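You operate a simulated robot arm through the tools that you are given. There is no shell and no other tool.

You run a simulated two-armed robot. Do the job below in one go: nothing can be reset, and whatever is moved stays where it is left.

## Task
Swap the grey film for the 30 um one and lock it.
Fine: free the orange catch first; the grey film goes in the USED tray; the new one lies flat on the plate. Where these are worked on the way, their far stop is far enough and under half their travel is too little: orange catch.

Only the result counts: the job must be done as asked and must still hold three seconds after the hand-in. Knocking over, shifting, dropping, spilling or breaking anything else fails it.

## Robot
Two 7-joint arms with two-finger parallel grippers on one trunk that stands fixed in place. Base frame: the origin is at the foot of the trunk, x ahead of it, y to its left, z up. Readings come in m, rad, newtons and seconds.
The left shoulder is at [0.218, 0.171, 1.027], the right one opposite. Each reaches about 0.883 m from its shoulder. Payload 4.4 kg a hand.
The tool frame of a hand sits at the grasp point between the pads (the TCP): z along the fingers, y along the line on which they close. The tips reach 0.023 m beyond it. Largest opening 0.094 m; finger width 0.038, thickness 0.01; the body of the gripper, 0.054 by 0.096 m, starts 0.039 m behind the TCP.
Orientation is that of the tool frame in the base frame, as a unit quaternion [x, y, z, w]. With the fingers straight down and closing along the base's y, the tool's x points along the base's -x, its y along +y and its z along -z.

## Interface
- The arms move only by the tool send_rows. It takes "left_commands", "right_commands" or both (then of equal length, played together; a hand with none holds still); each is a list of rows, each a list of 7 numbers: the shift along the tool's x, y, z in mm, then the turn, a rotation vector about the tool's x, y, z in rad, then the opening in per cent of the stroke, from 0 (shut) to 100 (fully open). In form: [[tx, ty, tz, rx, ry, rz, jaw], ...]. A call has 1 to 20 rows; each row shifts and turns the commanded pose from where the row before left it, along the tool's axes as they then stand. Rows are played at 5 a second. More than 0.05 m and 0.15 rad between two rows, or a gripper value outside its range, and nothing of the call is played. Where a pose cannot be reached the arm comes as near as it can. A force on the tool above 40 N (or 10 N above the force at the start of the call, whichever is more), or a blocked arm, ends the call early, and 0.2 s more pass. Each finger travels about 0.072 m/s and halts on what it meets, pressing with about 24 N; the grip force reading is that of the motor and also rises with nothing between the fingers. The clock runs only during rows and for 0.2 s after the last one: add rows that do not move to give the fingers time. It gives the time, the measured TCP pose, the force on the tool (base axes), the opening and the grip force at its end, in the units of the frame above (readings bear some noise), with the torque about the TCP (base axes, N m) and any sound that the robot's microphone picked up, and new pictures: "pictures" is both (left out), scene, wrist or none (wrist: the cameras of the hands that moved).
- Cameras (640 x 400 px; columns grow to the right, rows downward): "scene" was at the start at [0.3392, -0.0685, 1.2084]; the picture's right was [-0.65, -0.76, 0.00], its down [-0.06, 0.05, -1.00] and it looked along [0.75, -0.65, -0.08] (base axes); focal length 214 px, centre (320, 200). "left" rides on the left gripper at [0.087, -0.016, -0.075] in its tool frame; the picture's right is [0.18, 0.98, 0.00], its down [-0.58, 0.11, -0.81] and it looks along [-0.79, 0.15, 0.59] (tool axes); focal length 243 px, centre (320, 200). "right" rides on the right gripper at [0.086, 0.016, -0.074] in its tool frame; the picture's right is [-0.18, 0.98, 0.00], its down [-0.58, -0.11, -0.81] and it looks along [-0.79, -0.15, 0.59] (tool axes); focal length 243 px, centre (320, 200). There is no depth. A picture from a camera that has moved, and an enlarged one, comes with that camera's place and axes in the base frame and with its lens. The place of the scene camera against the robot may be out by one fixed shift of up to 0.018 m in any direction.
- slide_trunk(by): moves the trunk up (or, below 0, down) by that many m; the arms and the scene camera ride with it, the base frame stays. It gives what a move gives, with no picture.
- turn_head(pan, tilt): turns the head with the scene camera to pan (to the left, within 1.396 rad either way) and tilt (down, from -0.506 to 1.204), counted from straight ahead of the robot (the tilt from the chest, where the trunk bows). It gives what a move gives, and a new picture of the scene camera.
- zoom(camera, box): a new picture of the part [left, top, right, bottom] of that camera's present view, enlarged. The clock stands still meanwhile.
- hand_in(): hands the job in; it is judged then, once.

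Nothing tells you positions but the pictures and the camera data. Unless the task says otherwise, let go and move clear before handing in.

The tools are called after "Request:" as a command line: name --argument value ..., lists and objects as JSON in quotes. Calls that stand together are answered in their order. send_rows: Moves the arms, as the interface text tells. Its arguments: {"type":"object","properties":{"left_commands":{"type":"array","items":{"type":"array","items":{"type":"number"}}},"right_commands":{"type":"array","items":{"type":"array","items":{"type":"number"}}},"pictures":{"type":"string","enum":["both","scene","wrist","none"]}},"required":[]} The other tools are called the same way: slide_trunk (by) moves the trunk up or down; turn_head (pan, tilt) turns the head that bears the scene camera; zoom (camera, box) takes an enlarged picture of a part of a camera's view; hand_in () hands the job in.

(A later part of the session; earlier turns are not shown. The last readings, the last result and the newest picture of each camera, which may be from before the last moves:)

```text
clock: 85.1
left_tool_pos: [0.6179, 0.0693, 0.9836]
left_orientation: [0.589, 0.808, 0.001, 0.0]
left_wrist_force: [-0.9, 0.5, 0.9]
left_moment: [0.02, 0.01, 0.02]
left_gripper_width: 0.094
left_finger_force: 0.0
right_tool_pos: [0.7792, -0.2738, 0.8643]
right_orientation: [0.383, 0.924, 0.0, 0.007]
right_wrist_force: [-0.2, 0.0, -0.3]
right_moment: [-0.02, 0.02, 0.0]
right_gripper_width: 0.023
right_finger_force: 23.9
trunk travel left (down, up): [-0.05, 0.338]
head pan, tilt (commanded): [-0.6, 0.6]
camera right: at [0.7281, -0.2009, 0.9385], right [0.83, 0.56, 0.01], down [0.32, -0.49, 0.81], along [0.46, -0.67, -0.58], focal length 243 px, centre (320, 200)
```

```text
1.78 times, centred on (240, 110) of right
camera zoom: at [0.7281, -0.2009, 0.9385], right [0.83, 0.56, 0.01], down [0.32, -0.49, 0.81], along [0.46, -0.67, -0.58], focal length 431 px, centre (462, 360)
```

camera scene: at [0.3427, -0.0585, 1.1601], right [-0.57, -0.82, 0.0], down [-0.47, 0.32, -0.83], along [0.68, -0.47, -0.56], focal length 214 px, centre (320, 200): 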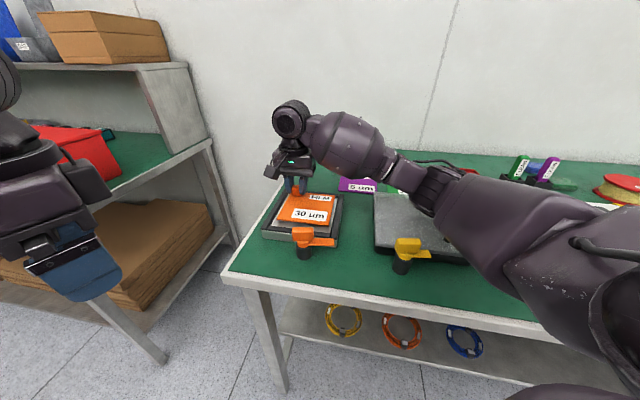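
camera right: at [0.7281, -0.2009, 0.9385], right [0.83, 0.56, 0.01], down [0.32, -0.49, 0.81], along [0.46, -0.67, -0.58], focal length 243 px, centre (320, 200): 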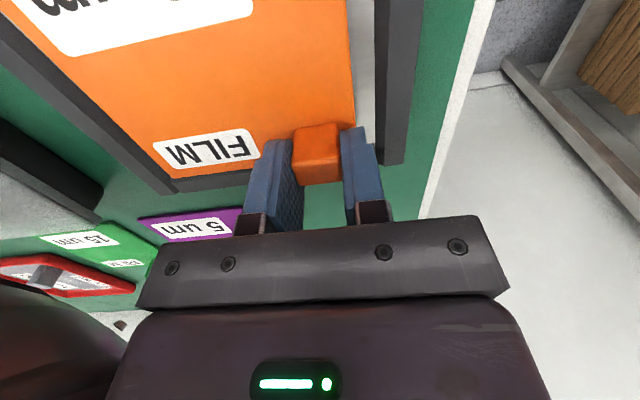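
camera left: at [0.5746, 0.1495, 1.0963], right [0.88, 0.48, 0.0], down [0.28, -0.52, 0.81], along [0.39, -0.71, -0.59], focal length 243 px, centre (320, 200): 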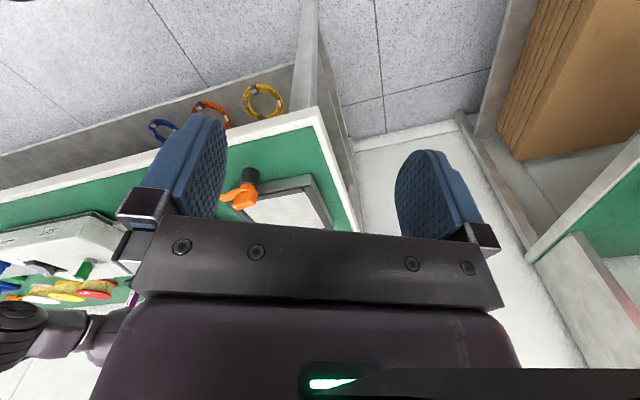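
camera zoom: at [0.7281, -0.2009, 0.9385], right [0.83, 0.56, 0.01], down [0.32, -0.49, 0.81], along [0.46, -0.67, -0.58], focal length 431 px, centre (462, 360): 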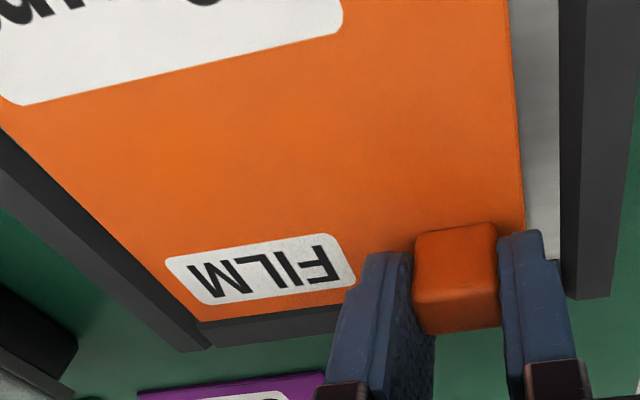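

The hand stopped short (only 7 of 12 mm down, slightly tilted) with no wrist force, so another part of the arm must be touching something. I'll back up at once and look.

Request:
send_rows --right_commands '[[0, 0, -12, 0, 0, 0, 0], [0, 0, -20, 0, 0, 0, 0], [0, 0, -20, 0, 0, 0, 0], [0, 0, 0, 0, 0, 0, 0]]' --pictures "both"

Request:
turn_head --pan -1.0 --tilt 0.8

Request:
zoom --camera "left" --box '[0, 150, 240, 400]'

```text
clock: 86.1
left_tool_pos: [0.6178, 0.0704, 0.9809]
left_orientation: [0.588, 0.809, -0.001, -0.002]
left_wrist_force: [0.6, 0.3, -0.3]
left_moment: [0.0, 0.02, -0.03]
left_gripper_width: 0.0942
left_finger_force: 0.0
right_tool_pos: [0.777, -0.2708, 0.9067]
right_orientation: [0.382, 0.924, -0.001, -0.001]
right_wrist_force: [-0.2, -0.5, -0.6]
right_moment: [-0.03, -0.06, -0.02]
right_gripper_width: 0.0233
right_finger_force: 24.5
trunk travel left (down, up): [-0.05, 0.338]
head pan, tilt (commanded): [-0.6, 0.6]
camera scene: at [0.3438, -0.0588, 1.1592], right [-0.57, -0.82, 0.0], down [-0.47, 0.32, -0.82], along [0.68, -0.47, -0.57], focal length 214 px, centre (320, 200)
camera right: at [0.7268, -0.198, 0.9822], right [0.82, 0.57, 0.0], down [0.34, -0.49, 0.81], along [0.46, -0.67, -0.59], focal length 243 px, centre (320, 200)
```

scene: 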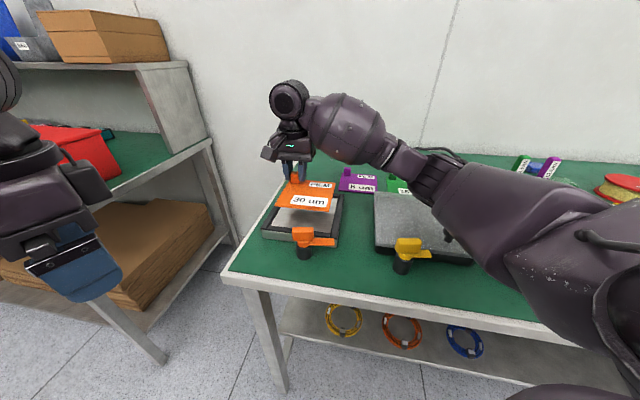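
right: 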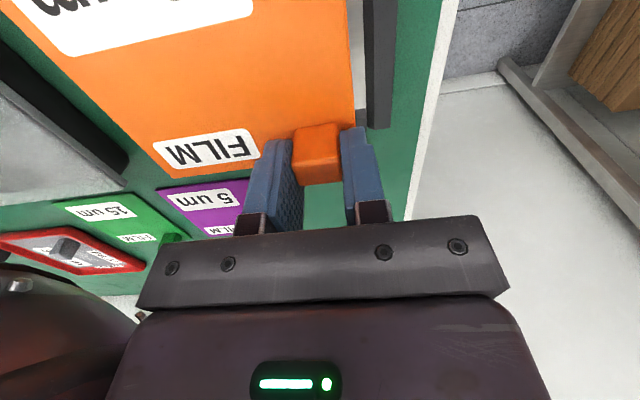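

```text
clock: 87.0
left_tool_pos: [0.6194, 0.0704, 0.9814]
left_orientation: [0.589, 0.808, 0.0, 0.0]
left_wrist_force: [-0.4, -0.3, -0.2]
left_moment: [-0.03, 0.0, 0.0]
left_gripper_width: 0.0941
left_finger_force: 0.0
right_tool_pos: [0.7764, -0.2704, 0.9096]
right_orientation: [0.382, 0.924, 0.0, 0.0]
right_wrist_force: [0.6, 0.0, -1.1]
right_moment: [0.01, -0.02, -0.02]
right_gripper_width: 0.0231
right_finger_force: 24.2
trunk travel left (down, up): [-0.05, 0.338]
head pan, tilt (commanded): [-1.0, 0.799]
camera scene: at [0.3135, -0.0764, 1.1432], right [-0.84, -0.54, 0.0], down [-0.39, 0.6, -0.7], along [0.38, -0.59, -0.72], focal length 214 px, centre (320, 200)
```

scene: 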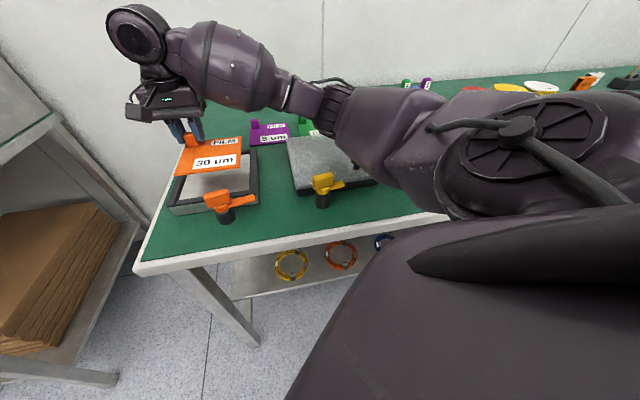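

```text
1.60 times, centred on (120, 275) of left
camera zoom: at [0.5757, 0.1487, 1.0555], right [0.88, 0.48, 0.0], down [0.28, -0.52, 0.81], along [0.38, -0.71, -0.59], focal length 388 px, centre (640, 80)
```

zoom: 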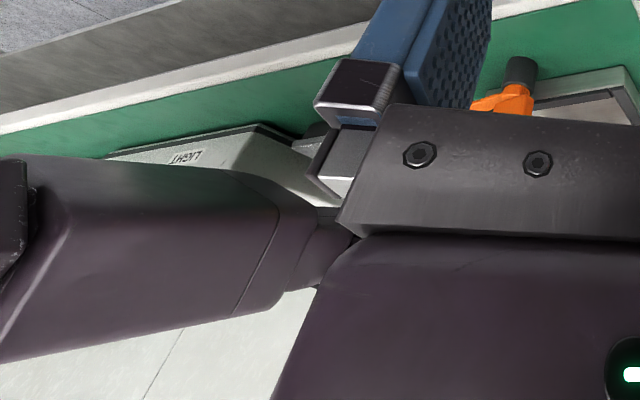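

The right upper arm now hangs low (near the knob of the grey lid), unlike at my first pick. Raising the trunk will lift the elbow while the plate stays in easy reach, so I'll do that now and look again.

Request:
slide_trunk --by 0.14

Request:
turn_head --pan -0.75 --tilt 0.65

Request:
zoom --camera "scene" --box '[200, 120, 480, 300]'

```text
clock: 88.6
left_tool_pos: [0.6188, 0.0712, 1.1198]
left_orientation: [0.588, 0.809, -0.001, -0.002]
left_wrist_force: [0.0, -0.2, -0.2]
left_moment: [0.02, -0.01, 0.01]
left_gripper_width: 0.0939
left_finger_force: 0.0
right_tool_pos: [0.7776, -0.2718, 1.0462]
right_orientation: [0.382, 0.924, -0.001, -0.001]
right_wrist_force: [-0.5, 0.7, -0.8]
right_moment: [-0.02, 0.03, -0.01]
right_gripper_width: 0.0232
right_finger_force: 23.9
trunk travel left (down, up): [-0.19, 0.198]
head pan, tilt (commanded): [-1.0, 0.799]
```

```text
clock: 89.4
left_tool_pos: [0.617, 0.0702, 1.1218]
left_orientation: [0.589, 0.808, 0.001, 0.0]
left_wrist_force: [0.1, -0.2, 0.0]
left_moment: [-0.02, 0.0, -0.01]
left_gripper_width: 0.0939
left_finger_force: 0.0
right_tool_pos: [0.7763, -0.2709, 1.0499]
right_orientation: [0.382, 0.924, 0.0, 0.0]
right_wrist_force: [0.3, 0.3, -0.5]
right_moment: [0.0, -0.04, 0.0]
right_gripper_width: 0.0231
right_finger_force: 24.2
trunk travel left (down, up): [-0.19, 0.198]
head pan, tilt (commanded): [-0.75, 0.649]
camera scene: at [0.197, -0.0678, 1.3263], right [-0.68, -0.73, 0.0], down [-0.44, 0.41, -0.8], along [0.58, -0.54, -0.6], focal length 214 px, centre (320, 200)
```

scene: 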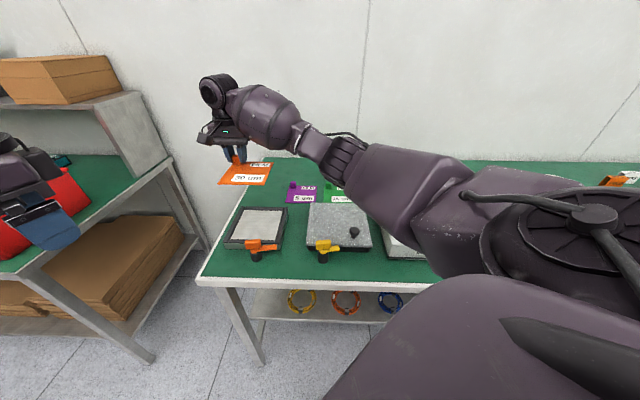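

```text
2.22 times, centred on (340, 210) of scene
camera zoom: at [0.197, -0.0678, 1.3263], right [-0.68, -0.73, 0.0], down [-0.44, 0.41, -0.8], along [0.58, -0.54, -0.6], focal length 477 px, centre (276, 178)
```

zoom: 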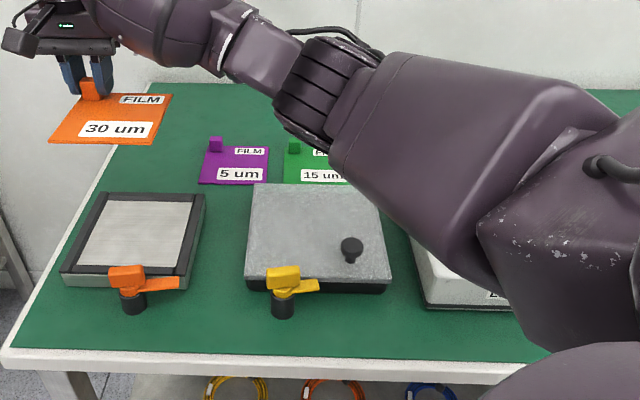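

The lid, knob and boxes look in place and the arm is well above them now. I'll lower in stages, checking the actual depth follows the command.

Request:
send_rows --right_commands '[[0, 0, 30, 0, 0, 0, 0], [0, 0, 30, 0, 0, 0, 0], [0, 0, 30, 0, 0, 0, 0], [0, 0, 30, 0, 0, 0, 0], [0, 0, 30, 0, 0, 0, 0], [0, 0, 0, 0, 0, 0, 0]]' --pictures "both"

Request:
zoom --camera "scene" --box '[200, 120, 480, 300]'

```text
clock: 90.8
left_tool_pos: [0.6168, 0.07, 1.1232]
left_orientation: [0.588, 0.809, 0.0, 0.001]
left_wrist_force: [-0.4, -0.7, 0.6]
left_moment: [0.01, -0.02, -0.01]
left_gripper_width: 0.0939
left_finger_force: 0.1
right_tool_pos: [0.7753, -0.2703, 0.8993]
right_orientation: [0.382, 0.924, -0.001, 0.001]
right_wrist_force: [-0.1, -0.7, 0.2]
right_moment: [0.04, -0.01, 0.01]
right_gripper_width: 0.0228
right_finger_force: 23.7
trunk travel left (down, up): [-0.19, 0.198]
head pan, tilt (commanded): [-0.75, 0.649]
camera scene: at [0.1966, -0.0677, 1.3265], right [-0.68, -0.73, 0.0], down [-0.44, 0.41, -0.8], along [0.58, -0.54, -0.6], focal length 214 px, centre (320, 200)
camera right: at [0.7252, -0.1969, 0.9742], right [0.82, 0.57, 0.0], down [0.33, -0.49, 0.81], along [0.46, -0.67, -0.59], focal length 243 px, centre (320, 200)
```

scene: 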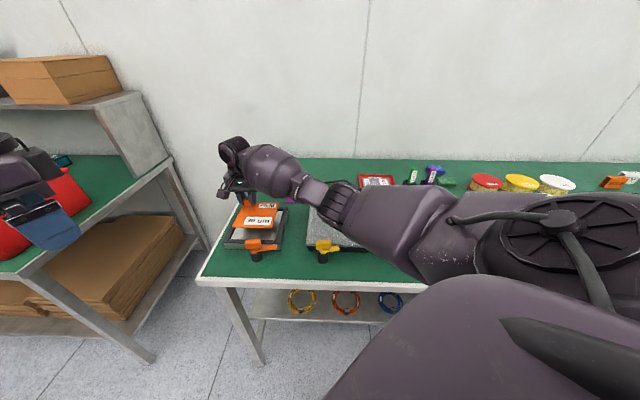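
right: 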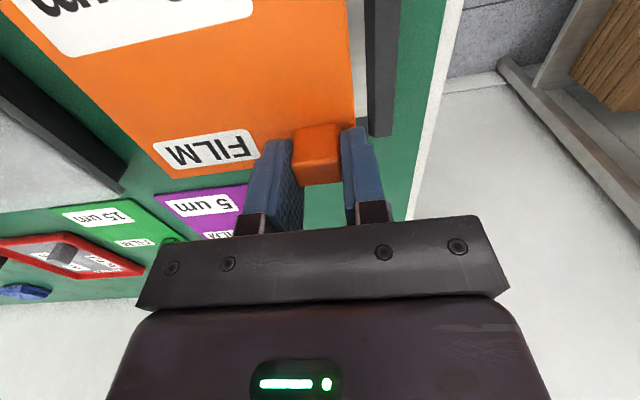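

```text
2.22 times, centred on (340, 210) of scene
camera zoom: at [0.1966, -0.0677, 1.3265], right [-0.68, -0.73, 0.0], down [-0.44, 0.41, -0.8], along [0.58, -0.54, -0.6], focal length 477 px, centre (276, 178)
```

zoom: 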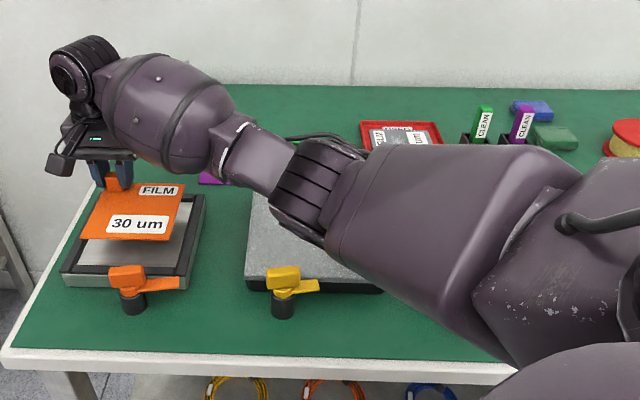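

I want a side view of the elbow again before the last 40 mm, so I'll lower the left hand to where its camera sees it.

Request:
send_rows --left_commands '[[0, 0, 30, 0, 0, 0, 100], [0, 0, 30, 0, 0, 0, 100], [0, 0, 30, 0, 0, 0, 100], [0, 0, 10, 0, 0, 0, 100], [0, 0, 0, 0, 0, 0, 100]]' --pictures "wrist"

Request:
zoom --camera "left" --box '[0, 150, 240, 400]'

```text
clock: 92.0
left_tool_pos: [0.618, 0.0709, 1.0206]
left_orientation: [0.589, 0.808, 0.0, 0.0]
left_wrist_force: [-0.1, -0.1, 0.5]
left_moment: [0.01, 0.03, 0.0]
left_gripper_width: 0.0939
left_finger_force: 0.1
right_tool_pos: [0.7749, -0.2706, 0.8997]
right_orientation: [0.382, 0.924, 0.0, 0.001]
right_wrist_force: [-0.1, 0.7, -1.2]
right_moment: [0.04, -0.02, -0.01]
right_gripper_width: 0.0231
right_finger_force: 24.0
trunk travel left (down, up): [-0.19, 0.198]
head pan, tilt (commanded): [-0.75, 0.649]
camera left: at [0.5759, 0.1494, 1.095], right [0.88, 0.48, 0.0], down [0.28, -0.52, 0.81], along [0.38, -0.71, -0.59], focal length 243 px, centre (320, 200)
```

left: 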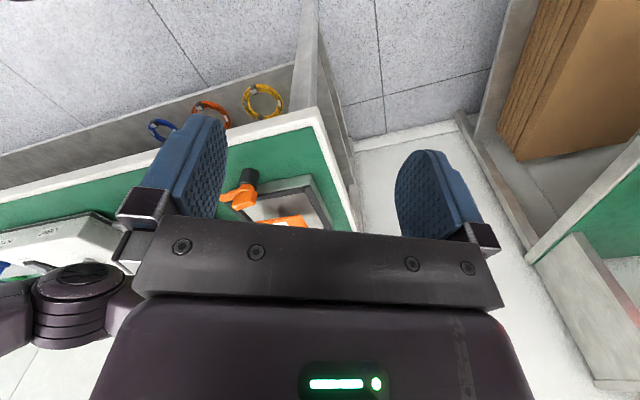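

```text
1.60 times, centred on (120, 275) of left
camera zoom: at [0.5759, 0.1494, 1.095], right [0.88, 0.48, 0.0], down [0.28, -0.52, 0.81], along [0.38, -0.71, -0.59], focal length 388 px, centre (640, 80)
```

zoom: 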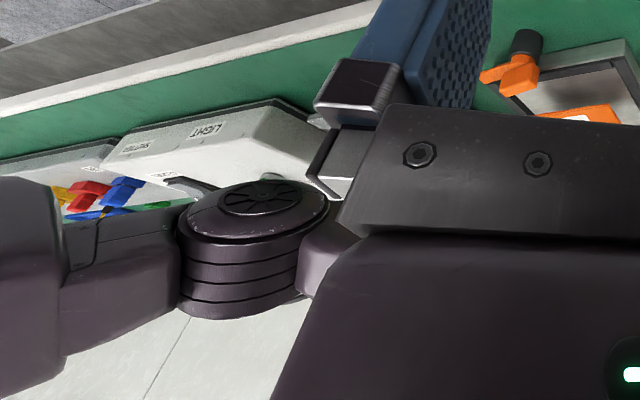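

The elbow is about 10 cm above the yellow catch now. I'll lower the film the rest of the way onto the plate.

Request:
send_rows --right_commands '[[0, 0, 12, 0, 0, 0, 0], [0, 0, 12, 0, 0, 0, 0], [0, 0, 8, 0, 0, 0, 0], [0, 0, 5, 0, 0, 0, 0], [0, 0, 0, 0, 0, 0, 0]]' --pictures "wrist"

Request:
zoom --camera "right" --box '[60, 0, 420, 220]'

Request:
zoom --camera "scene" --box '[210, 180, 310, 270]'

```text
clock: 93.2
left_tool_pos: [0.6174, 0.0717, 1.0225]
left_orientation: [0.589, 0.808, 0.0, 0.0]
left_wrist_force: [0.2, -0.8, 1.5]
left_moment: [0.01, 0.0, 0.0]
left_gripper_width: 0.0938
left_finger_force: 0.0
right_tool_pos: [0.776, -0.2712, 0.8636]
right_orientation: [0.382, 0.924, 0.0, 0.0]
right_wrist_force: [0.0, 0.3, -0.7]
right_moment: [-0.03, -0.02, -0.03]
right_gripper_width: 0.0231
right_finger_force: 24.4
trunk travel left (down, up): [-0.19, 0.198]
head pan, tilt (commanded): [-0.75, 0.649]
camera right: at [0.7252, -0.1981, 0.9374], right [0.82, 0.57, 0.0], down [0.33, -0.49, 0.81], along [0.46, -0.67, -0.59], focal length 243 px, centre (320, 200)
```

right: 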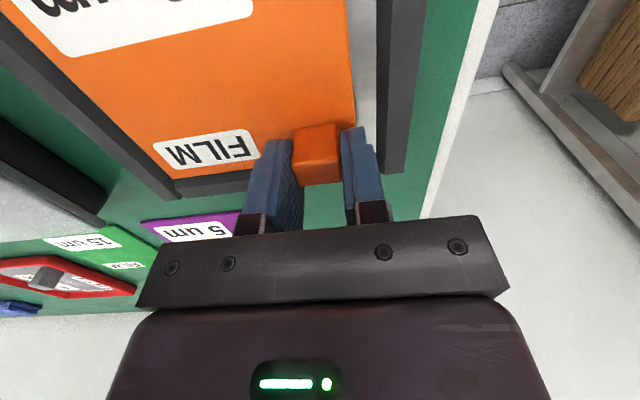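

```text
1.78 times, centred on (240, 110) of right
camera zoom: at [0.7252, -0.1981, 0.9374], right [0.82, 0.57, 0.0], down [0.33, -0.49, 0.81], along [0.46, -0.67, -0.59], focal length 431 px, centre (462, 360)
```

zoom: 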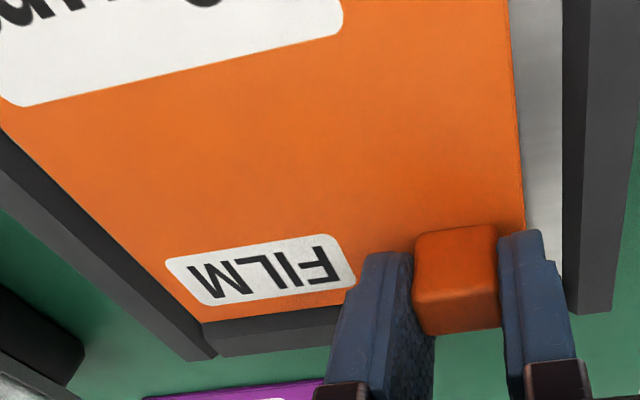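

```text
4.44 times, centred on (260, 225) of scene
camera zoom: at [0.1971, -0.0678, 1.3263], right [-0.68, -0.73, 0.0], down [-0.44, 0.41, -0.8], along [0.58, -0.54, -0.6], focal length 953 px, centre (587, 89)
```

zoom: 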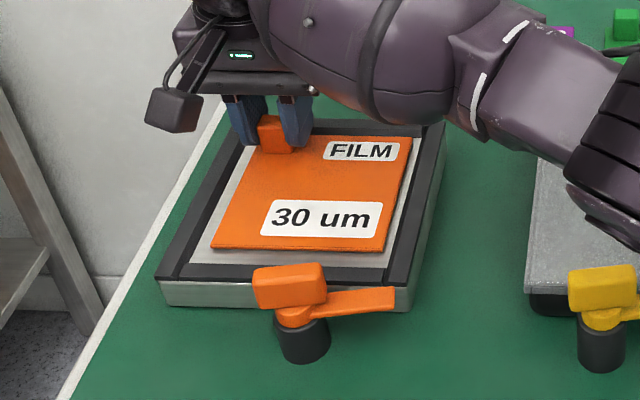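

The arm follows properly. Margins at back and right are slightly tighter than at left and front, so I'll shift 1.5 mm each way and lower to contact.

Request:
send_rows --right_commands '[[1.5, 1.5, 0, 0, 0, 0, 0], [0, 0, 3, 0, 0, 0, 0], [0, 0, 2, 0, 0, 0, 0], [0, 0, 0, 0, 0, 0, 0]]' --pictures "wrist"

Request:
zoom --camera "right" --box '[60, 0, 420, 220]'

Request:
zoom --camera "scene" --box '[220, 190, 300, 260]'

```text
clock: 94.2
left_tool_pos: [0.6171, 0.0729, 1.0229]
left_orientation: [0.588, 0.809, 0.0, 0.001]
left_wrist_force: [0.2, 0.4, 0.3]
left_moment: [-0.03, -0.03, -0.01]
left_gripper_width: 0.0941
left_finger_force: 0.0
right_tool_pos: [0.7766, -0.2689, 0.8601]
right_orientation: [0.383, 0.924, 0.001, 0.003]
right_wrist_force: [0.2, 0.9, 12.2]
right_moment: [0.42, 0.52, -0.03]
right_gripper_width: 0.0233
right_finger_force: 24.1
trunk travel left (down, up): [-0.19, 0.198]
head pan, tilt (commanded): [-0.75, 0.649]
camera right: at [0.7252, -0.1964, 0.9353], right [0.82, 0.57, 0.0], down [0.33, -0.49, 0.81], along [0.46, -0.67, -0.59], focal length 243 px, centre (320, 200)
```

right: 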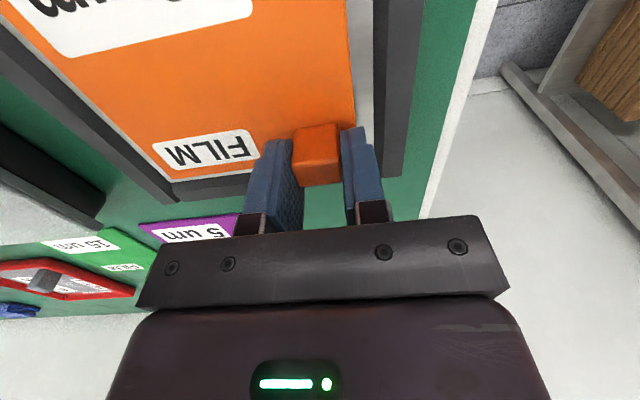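

```text
1.78 times, centred on (240, 110) of right
camera zoom: at [0.7252, -0.1964, 0.9353], right [0.82, 0.57, 0.0], down [0.33, -0.49, 0.81], along [0.46, -0.67, -0.59], focal length 431 px, centre (462, 360)
```

zoom: 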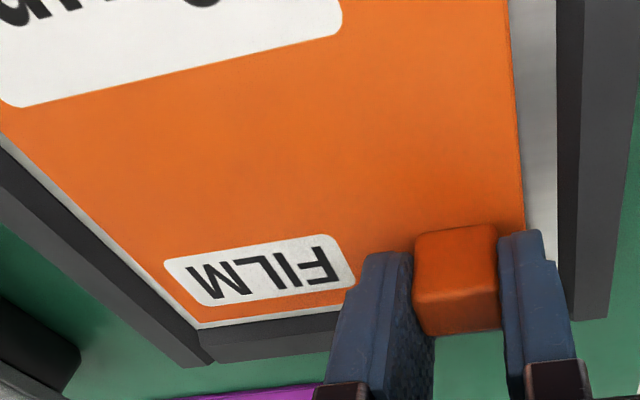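

```text
5.71 times, centred on (260, 225) of scene
camera zoom: at [0.1959, -0.0673, 1.3268], right [-0.68, -0.73, 0.0], down [-0.44, 0.41, -0.8], along [0.58, -0.54, -0.6], focal length 1226 px, centre (663, 57)
```

zoom: 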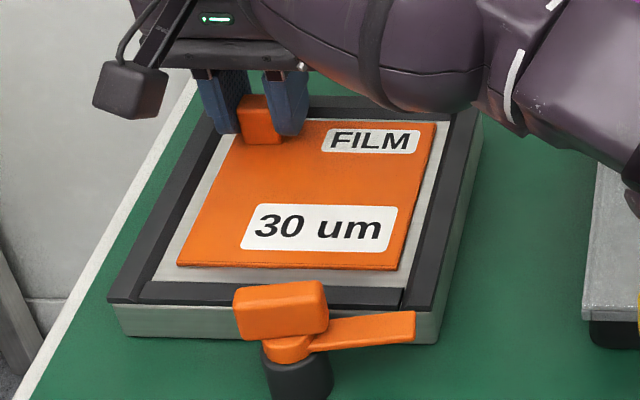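

Contact (12 N) and a thin strip of plate shows all round the film, so it lies inside the rails. I'll release and rise straight up.

Request:
send_rows --right_commands '[[0, 0, -0.7, 0, 0, 0, 0], [0, 0, 0, 0, 0, 0, 40], [0, 0, 0, 0, 0, 0, 40], [0, 0, -4, 0, 0, 0, 40], [0, 0, -10, 0, 0, 0, 40], [0, 0, -25, 0, 0, 0, 48], [0, 0, -35, 0, 0, 0, 48], [0, 0, -25, 0, 0, 0, 48], [0, 0, 0, 0, 0, 0, 48]]' --pictures "both"

Request:
zoom --camera "right" --box '[160, 0, 440, 200]'

Request:
zoom --camera "scene" --box '[215, 190, 305, 270]'

```text
clock: 96.2
left_tool_pos: [0.6185, 0.0715, 1.0212]
left_orientation: [0.588, 0.809, 0.0, 0.0]
left_wrist_force: [0.4, 0.3, 0.3]
left_moment: [0.0, 0.0, 0.01]
left_gripper_width: 0.0939
left_finger_force: 0.1
right_tool_pos: [0.7755, -0.2685, 0.9578]
right_orientation: [0.382, 0.924, 0.0, 0.0]
right_wrist_force: [-0.6, -0.9, -0.1]
right_moment: [-0.01, -0.01, 0.01]
right_gripper_width: 0.0452
right_finger_force: 0.1
trunk travel left (down, up): [-0.19, 0.198]
head pan, tilt (commanded): [-0.75, 0.649]
camera scene: at [0.1974, -0.0678, 1.3261], right [-0.68, -0.73, 0.0], down [-0.44, 0.41, -0.8], along [0.58, -0.54, -0.6], focal length 214 px, centre (320, 200)
camera right: at [0.7256, -0.1954, 1.0335], right [0.82, 0.57, 0.0], down [0.33, -0.49, 0.81], along [0.46, -0.67, -0.59], focal length 243 px, centre (320, 200)
```

scene: 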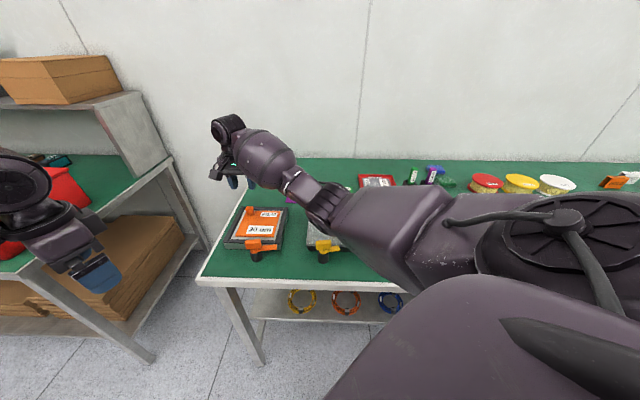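
right: 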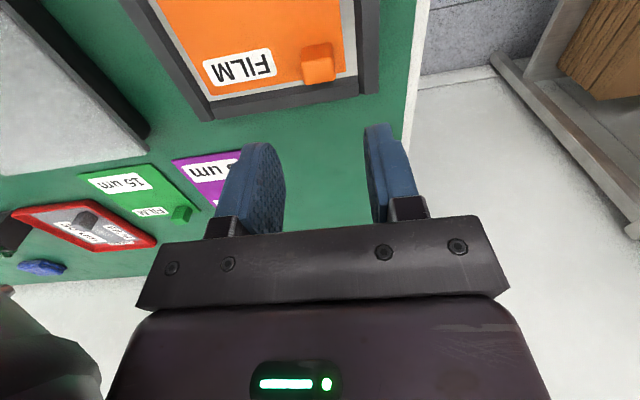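

```text
2.00 times, centred on (300, 100) of right
camera zoom: at [0.7256, -0.1954, 1.0335], right [0.82, 0.57, 0.0], down [0.33, -0.49, 0.81], along [0.46, -0.67, -0.59], focal length 485 px, centre (360, 400)
```

zoom: 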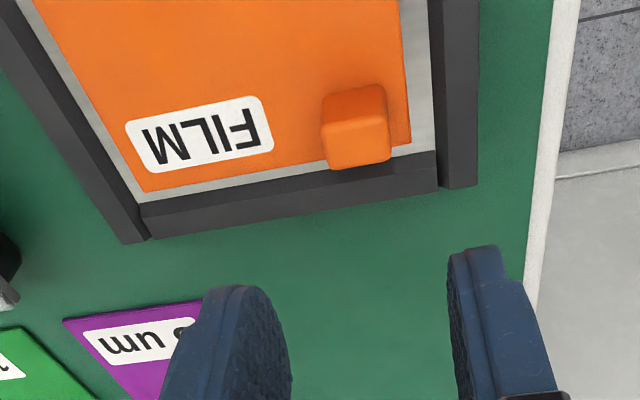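

```text
5.00 times, centred on (260, 230) of scene
camera zoom: at [0.1974, -0.0678, 1.3261], right [-0.68, -0.73, 0.0], down [-0.44, 0.41, -0.8], along [0.58, -0.54, -0.6], focal length 1072 px, centre (620, 50)
```

zoom: 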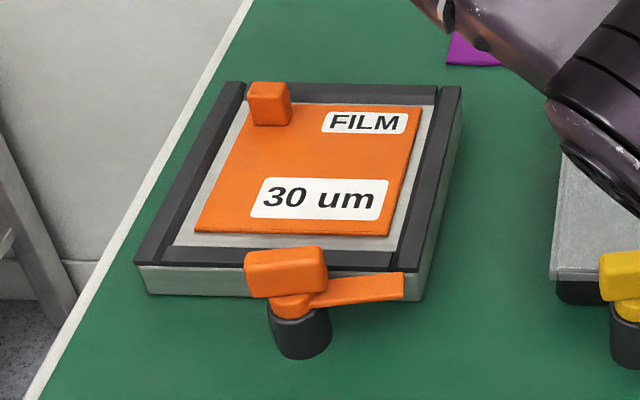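

The 30 um film lies flat inside the rails exactly where the grey one was. Next is locking the orange catch: I'll move over the post at a safe height and swing the hand to line up with the fin.

Request:
send_rows --right_commands '[[40.1, -14.5, 0, 0, 0, 0, 60], [40.1, -14.5, 0, 0, 0, 0, 60], [40.1, -14.5, 0, 0, 0, 0, 60], [40.2, -14.3, 0, 0, 0, 0, 60], [0, 0, 0, 0, 0, -0.143, 60], [0, 0, 0, 0, 0, -0.143, 60], [0, 0, 0, 0, 0, -0.143, 60], [0, 0, 0, 0, 0, -0.143, 60], [0, 0, 0, 0, 0, -0.143, 60], [0, 0, 0, 0, 0, -0.143, 60], [0, 0, 0, 0, 0, -0.143, 60], [0, 0, 0, 0, 0, -0.143, 60], [0, 0, 0, 0, 0, -0.143, 60], [0, 0, 0, 0, 0, -0.143, 60], [0, 0, 0, 0, 0, -0.143, 60], [0, 0, 0, 0, 0, -0.143, 60], [0, 0, 0, 0, 0, 0, 60]]' --pictures "both"

Request:
zoom --camera "right" --box '[240, 0, 480, 240]'

Request:
zoom --camera "left" --box '[0, 150, 240, 400]'

```text
clock: 99.8
left_tool_pos: [0.6169, 0.0706, 1.0222]
left_orientation: [0.589, 0.808, 0.0, 0.0]
left_wrist_force: [-1.3, -0.3, 0.0]
left_moment: [-0.04, 0.01, 0.01]
left_gripper_width: 0.0938
left_finger_force: 0.1
right_tool_pos: [0.622, -0.1968, 0.9567]
right_orientation: [-0.45, 0.893, -0.002, 0.0]
right_wrist_force: [-0.4, -0.8, 0.8]
right_moment: [0.0, -0.01, -0.02]
right_gripper_width: 0.0562
right_finger_force: 0.1
trunk travel left (down, up): [-0.19, 0.198]
head pan, tilt (commanded): [-0.75, 0.649]
camera scene: at [0.1972, -0.0677, 1.3262], right [-0.68, -0.73, 0.0], down [-0.44, 0.41, -0.8], along [0.58, -0.54, -0.6], focal length 214 px, centre (320, 200)
camera right: at [0.5566, -0.2564, 1.0322], right [-0.68, 0.73, 0.0], down [0.43, 0.4, 0.81], along [0.59, 0.55, -0.59], focal length 243 px, centre (320, 200)
```

scene: 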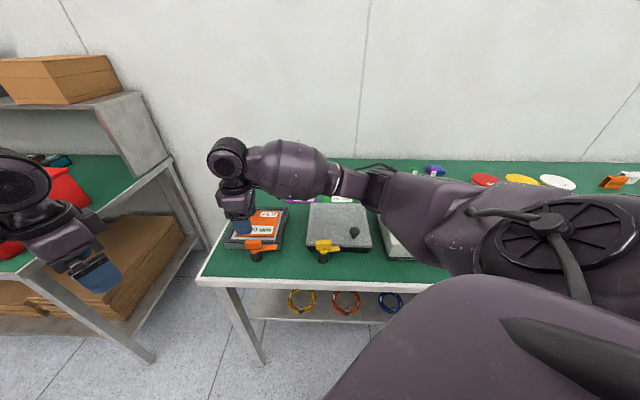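
right: 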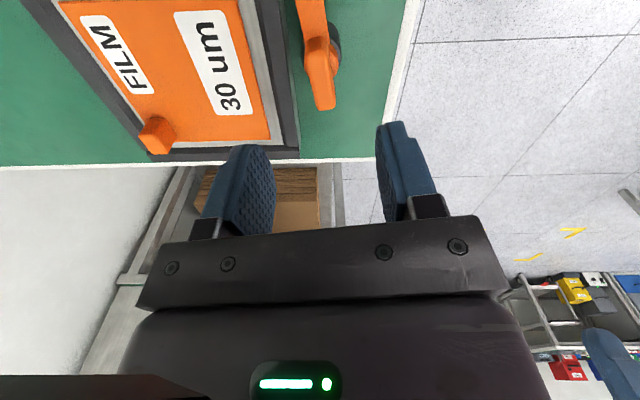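

```text
1.67 times, centred on (360, 120) of right
camera zoom: at [0.5566, -0.2564, 1.0322], right [-0.68, 0.73, 0.0], down [0.43, 0.4, 0.81], along [0.59, 0.55, -0.59], focal length 404 px, centre (253, 333)
```

zoom: 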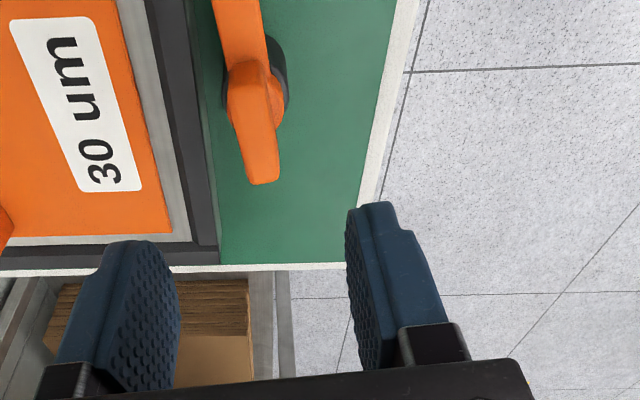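

```text
1.60 times, centred on (120, 275) of left
camera zoom: at [0.5759, 0.1496, 1.0953], right [0.88, 0.48, 0.0], down [0.28, -0.52, 0.81], along [0.38, -0.71, -0.59], focal length 388 px, centre (640, 80)
```

zoom: 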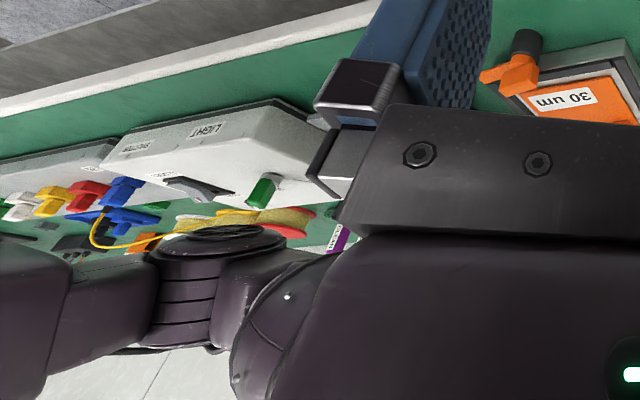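

The hand lines up with the fin, and the elbow stays about 10 cm above the lid. I'll lower onto the fin and grip.

Request:
send_rows --right_commands '[[0, 0, 25, 0, 0, 0, 60], [0, 0, 25, 0, 0, 0, 60], [0, 0, 20, 0, 0, 0, 60], [0, 0, 16, 0, 0, 0, 60], [0, 0, 0, 0, 0, 0, 60], [0, 0, 0, 0, 0, 0, 10], [0, 0, 0, 0, 0, 0, 0], [0, 0, 0, 0, 0, 0, 0], [0, 0, 0, 0, 0, 0, 0]]' --pictures "both"

Request:
zoom --camera "left" --box '[0, 150, 240, 400]'

```text
clock: 101.8
left_tool_pos: [0.6179, 0.071, 1.0212]
left_orientation: [0.588, 0.809, 0.0, 0.0]
left_wrist_force: [0.5, -0.8, -0.4]
left_moment: [-0.01, 0.03, 0.0]
left_gripper_width: 0.094
left_finger_force: 0.0
right_tool_pos: [0.6205, -0.1973, 0.8703]
right_orientation: [-0.45, 0.893, 0.0, 0.0]
right_wrist_force: [-5.3, 3.2, -1.5]
right_moment: [0.2, 0.14, 1.48]
right_gripper_width: 0.0146
right_finger_force: 45.0
trunk travel left (down, up): [-0.19, 0.198]
head pan, tilt (commanded): [-0.75, 0.649]
camera scene: at [0.1969, -0.0675, 1.3263], right [-0.68, -0.73, 0.0], down [-0.44, 0.41, -0.8], along [0.58, -0.54, -0.6], focal length 214 px, centre (320, 200)
camera right: at [0.5553, -0.2568, 0.9453], right [-0.68, 0.73, 0.0], down [0.43, 0.4, 0.81], along [0.59, 0.55, -0.59], focal length 243 px, centre (320, 200)
```

scene: 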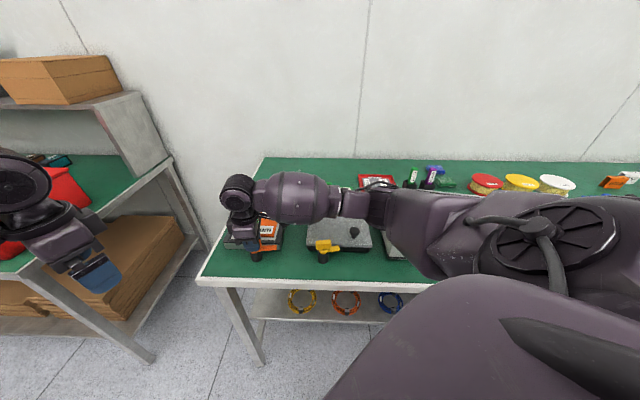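
right: 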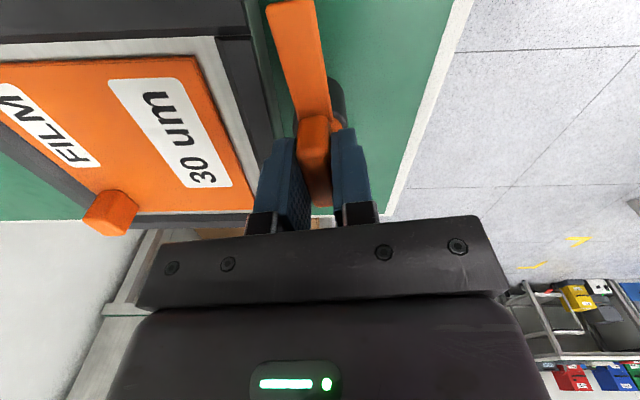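

```text
1.60 times, centred on (120, 275) of left
camera zoom: at [0.5757, 0.1498, 1.0953], right [0.88, 0.48, 0.0], down [0.28, -0.52, 0.81], along [0.38, -0.71, -0.59], focal length 388 px, centre (640, 80)
```

zoom: 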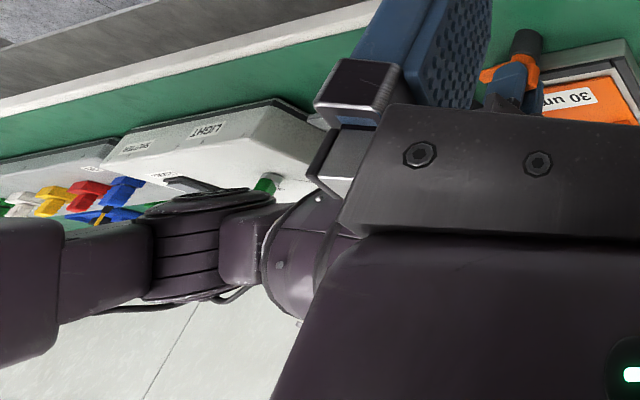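

Fin gripped (14.6 mm). Now I'll turn it counter-clockwise toward the locked position in stages.

Request:
send_rows --right_commands '[[0, 0, 0, 0, 0, -0.09, 0], [0, 0, 0, 0, 0, -0.09, 0], [0, 0, 0, 0, 0, -0.09, 0], [0, 0, 0, 0, 0, -0.09, 0], [0, 0, 0, 0, 0, 0, 0]]' --pictures "wrist"

```text
clock: 103.0
left_tool_pos: [0.6169, 0.0709, 1.0212]
left_orientation: [0.589, 0.808, 0.0, 0.0]
left_wrist_force: [0.2, -0.5, 0.1]
left_moment: [0.0, -0.01, -0.02]
left_gripper_width: 0.094
left_finger_force: 0.0
right_tool_pos: [0.6205, -0.1977, 0.87]
right_orientation: [-0.603, 0.798, 0.0, -0.001]
right_wrist_force: [-16.3, 3.4, -11.6]
right_moment: [1.09, -0.23, 0.04]
right_gripper_width: 0.0148
right_finger_force: 44.5
trunk travel left (down, up): [-0.19, 0.198]
head pan, tilt (commanded): [-0.75, 0.649]
camera right: at [0.5808, -0.2756, 0.9456], right [-0.9, 0.45, 0.0], down [0.26, 0.53, 0.8], along [0.36, 0.72, -0.59], focal length 243 px, centre (320, 200)
```

right: 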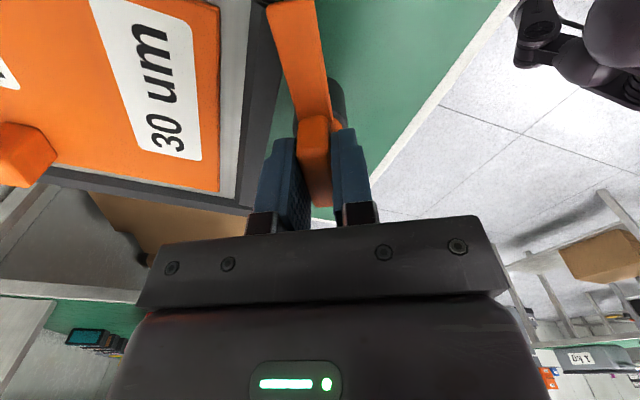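

Turning freely. I'll relieve the side load by 1.3 mm and continue.

Request:
send_rows --right_commands '[[0, 1.3, 0, 0, 0, 0, 0], [0, 0, 0, 0, 0, -0.09, 0], [0, 0, 0, 0, 0, -0.09, 0], [0, 0, 0, 0, 0, -0.09, 0], [0, 0, 0, 0, 0, -0.09, 0], [0, 0, 0, 0, 0, 0, 0]]' --pictures "wrist"

```text
clock: 104.4
left_tool_pos: [0.6186, 0.0708, 1.0218]
left_orientation: [0.589, 0.808, -0.001, 0.0]
left_wrist_force: [-0.7, -0.7, 0.4]
left_moment: [-0.01, -0.02, 0.01]
left_gripper_width: 0.0939
left_finger_force: 0.1
right_tool_pos: [0.6199, -0.1967, 0.87]
right_orientation: [0.735, -0.678, 0.001, 0.002]
right_wrist_force: [-12.2, -1.5, -21.7]
right_moment: [-0.82, -0.31, 0.0]
right_gripper_width: 0.0148
right_finger_force: 45.2
trunk travel left (down, up): [-0.19, 0.198]
head pan, tilt (commanded): [-0.75, 0.649]
camera right: at [0.6111, -0.2843, 0.9456], right [-0.99, 0.1, 0.0], down [0.06, 0.59, 0.8], along [0.08, 0.8, -0.59], focal length 243 px, centre (320, 200)
```

right: 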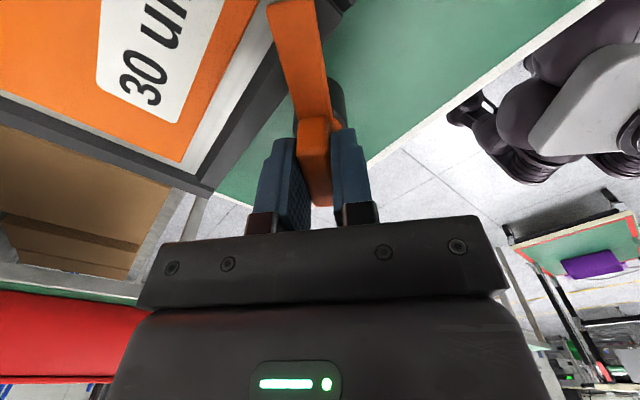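

Request:
send_rows --right_commands '[[0, 1.0, 1.0, 0, 0, 0, 0], [0, 0, 0, 0, 0, -0.09, 0], [0, 0, 0, 0, 0, -0.09, 0], [0, 0, 0, 0, 0, -0.09, 0], [0, 0, 0, 0, 0, -0.09, 0], [0, 0, 0, 0, 0, 0, 0]]' --pictures "both"

```text
clock: 105.8
left_tool_pos: [0.6182, 0.0699, 1.021]
left_orientation: [0.589, 0.808, 0.0, 0.0]
left_wrist_force: [-0.4, 1.0, -0.2]
left_moment: [-0.02, 0.0, 0.0]
left_gripper_width: 0.094
left_finger_force: 0.1
right_tool_pos: [0.6221, -0.1973, 0.8709]
right_orientation: [0.845, -0.535, 0.001, 0.0]
right_wrist_force: [4.4, -8.3, -11.6]
right_moment: [-0.32, -0.04, -0.03]
right_gripper_width: 0.0147
right_finger_force: 45.0
trunk travel left (down, up): [-0.19, 0.198]
head pan, tilt (commanded): [-0.75, 0.649]
camera scene: at [0.1984, -0.0688, 1.3261], right [-0.68, -0.73, 0.0], down [-0.44, 0.41, -0.8], along [0.58, -0.54, -0.61], focal length 214 px, centre (320, 200)
camera right: at [0.6423, -0.282, 0.9455], right [-0.97, -0.25, 0.0], down [-0.15, 0.57, 0.81], along [-0.2, 0.78, -0.59], focal length 243 px, centre (320, 200)
```

scene: 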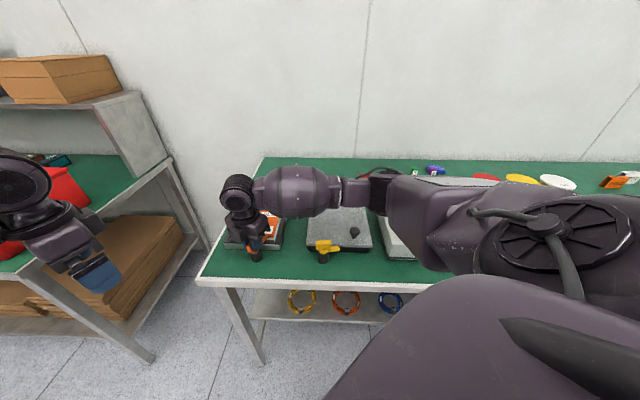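
right: 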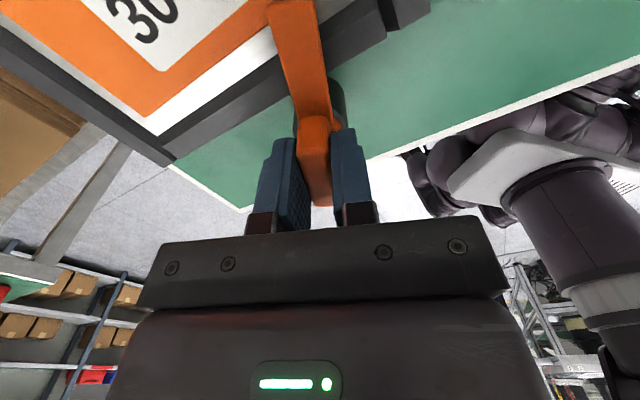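

Rotated 1.08 rad so far, arm still comfortable. Continue to the locked stop.

Request:
send_rows --right_commands '[[0, 0, 0, 0, 0, -0.09, 0], [0, 0, 0, 0, 0, -0.09, 0], [0, 0, 0, 0, 0, -0.09, 0], [0, 0, 0, 0, 0, -0.06, 0], [0, 0, 0, 0, 0, 0, 0]]' --pictures "wrist"

```text
clock: 107.0
left_tool_pos: [0.6187, 0.0716, 1.0214]
left_orientation: [0.589, 0.808, 0.001, 0.0]
left_wrist_force: [-0.5, 0.2, 0.4]
left_moment: [0.02, 0.0, -0.02]
left_gripper_width: 0.0939
left_finger_force: 0.0
right_tool_pos: [0.6216, -0.1972, 0.8702]
right_orientation: [0.921, -0.389, 0.001, 0.001]
right_wrist_force: [6.3, -11.9, -2.2]
right_moment: [-0.12, 0.16, -0.01]
right_gripper_width: 0.0148
right_finger_force: 44.3
trunk travel left (down, up): [-0.19, 0.198]
head pan, tilt (commanded): [-0.75, 0.649]
camera right: at [0.6688, -0.2701, 0.9455], right [-0.83, -0.55, 0.0], down [-0.33, 0.49, 0.81], along [-0.45, 0.67, -0.59], focal length 243 px, centre (320, 200)
```

right: 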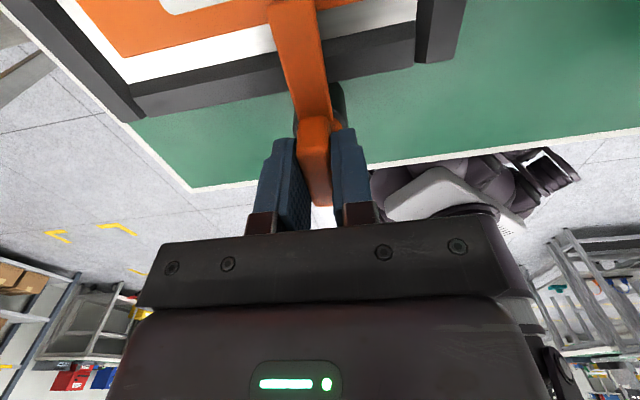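

Tongue now lies over the film; no stop felt yet. A few more small steps to seat it against the locked stop.

Request:
send_rows --right_commands '[[0, 0, 0, 0, 0, -0.05, 0], [0, 0, 0, 0, 0, -0.05, 0], [0, 0, 0, 0, 0, 0, 0]]' --pictures "wrist"

```text
clock: 107.8
left_tool_pos: [0.6179, 0.0707, 1.0222]
left_orientation: [0.589, 0.808, 0.0, 0.001]
left_wrist_force: [0.2, 0.1, -0.3]
left_moment: [-0.03, -0.02, -0.03]
left_gripper_width: 0.094
left_finger_force: 0.1
right_tool_pos: [0.6209, -0.1965, 0.8707]
right_orientation: [0.939, -0.344, 0.001, -0.001]
right_wrist_force: [6.9, -7.8, -0.3]
right_moment: [-0.08, -0.06, -2.04]
right_gripper_width: 0.017
right_finger_force: 44.7
trunk travel left (down, up): [-0.19, 0.198]
head pan, tilt (commanded): [-0.75, 0.649]
camera right: at [0.6755, -0.2647, 0.9455], right [-0.77, -0.63, 0.0], down [-0.38, 0.46, 0.81], along [-0.51, 0.62, -0.59], focal length 243 px, centre (320, 200)
```

right: 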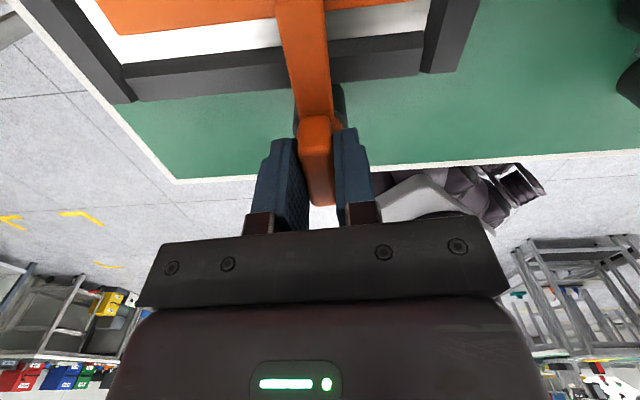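

The stop is reached (moment -2 Nm, jaws pried to 17 mm): the catch is locked. I'll relax, release and rise.

Request:
send_rows --right_commands '[[0, 0, 0, 0, 0, 0.055, 0], [0, 0, 0, 0, 0, 0, 60], [0, 0, 0, 0, 0, 0, 60], [0, 0, -15, 0, 0, 0, 60], [0, 0, -25, 0, 0, 0, 60], [0, 0, -30, 0, 0, 0, 60], [0, 0, -30, 0, 0, 0, 60], [0, 0, 0, 0, 0, 0, 60]]' --pictures "both"

Request:
zoom --camera "scene" --box '[200, 180, 400, 300]'

Request:
zoom --camera "left" --box '[200, 150, 360, 240]'

```text
clock: 109.6
left_tool_pos: [0.6187, 0.0704, 1.0218]
left_orientation: [0.588, 0.809, 0.001, -0.001]
left_wrist_force: [0.0, -0.4, -0.4]
left_moment: [0.02, -0.01, 0.05]
left_gripper_width: 0.0942
left_finger_force: 0.0
right_tool_pos: [0.6204, -0.1948, 0.9729]
right_orientation: [0.93, -0.368, 0.001, 0.0]
right_wrist_force: [-0.7, 0.2, 0.7]
right_moment: [0.0, 0.0, 0.0]
right_gripper_width: 0.0564
right_finger_force: 0.0
trunk travel left (down, up): [-0.19, 0.198]
head pan, tilt (commanded): [-0.75, 0.649]
camera scene: at [0.1975, -0.0678, 1.3261], right [-0.68, -0.73, 0.0], down [-0.44, 0.41, -0.8], along [0.58, -0.54, -0.6], focal length 214 px, centre (320, 200)
camera right: at [0.6717, -0.2652, 1.0472], right [-0.81, -0.59, 0.0], down [-0.35, 0.48, 0.81], along [-0.48, 0.65, -0.59], focal length 243 px, centre (320, 200)
```

scene: 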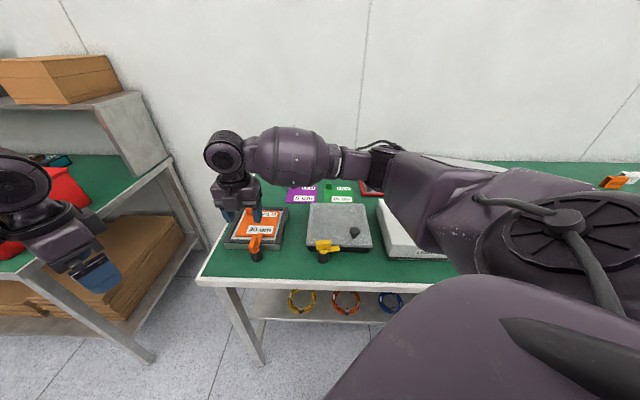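
right: 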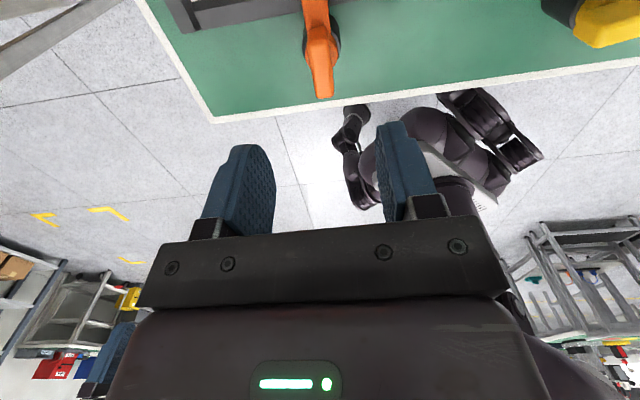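

```text
3.20 times, centred on (300, 240) of scene
camera zoom: at [0.1975, -0.0678, 1.3261], right [-0.68, -0.73, 0.0], down [-0.44, 0.41, -0.8], along [0.58, -0.54, -0.6], focal length 686 px, centre (384, 72)
```

zoom: 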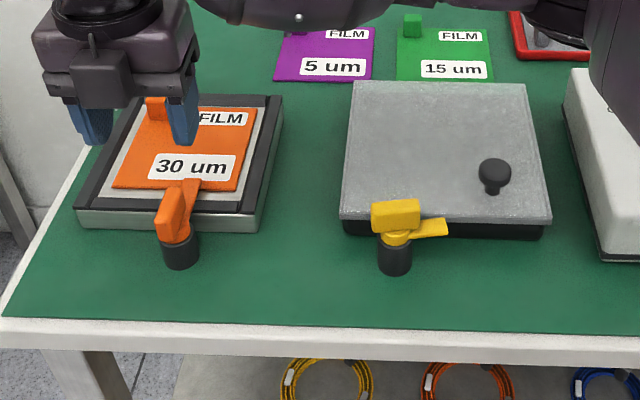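

```text
4.00 times, centred on (280, 195) of left
camera zoom: at [0.5762, 0.1495, 1.0949], right [0.88, 0.48, 0.0], down [0.28, -0.52, 0.81], along [0.38, -0.71, -0.59], focal length 970 px, centre (480, 220)
```

zoom: 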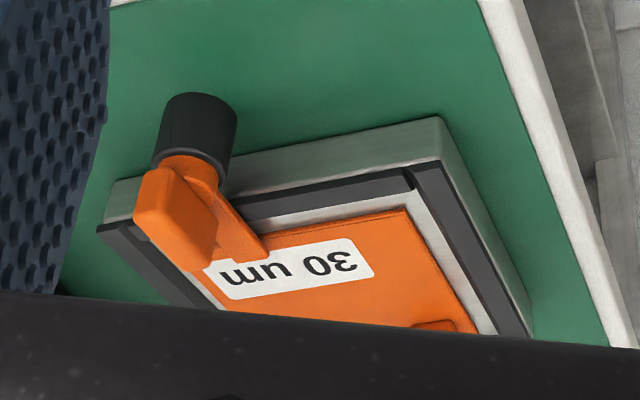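

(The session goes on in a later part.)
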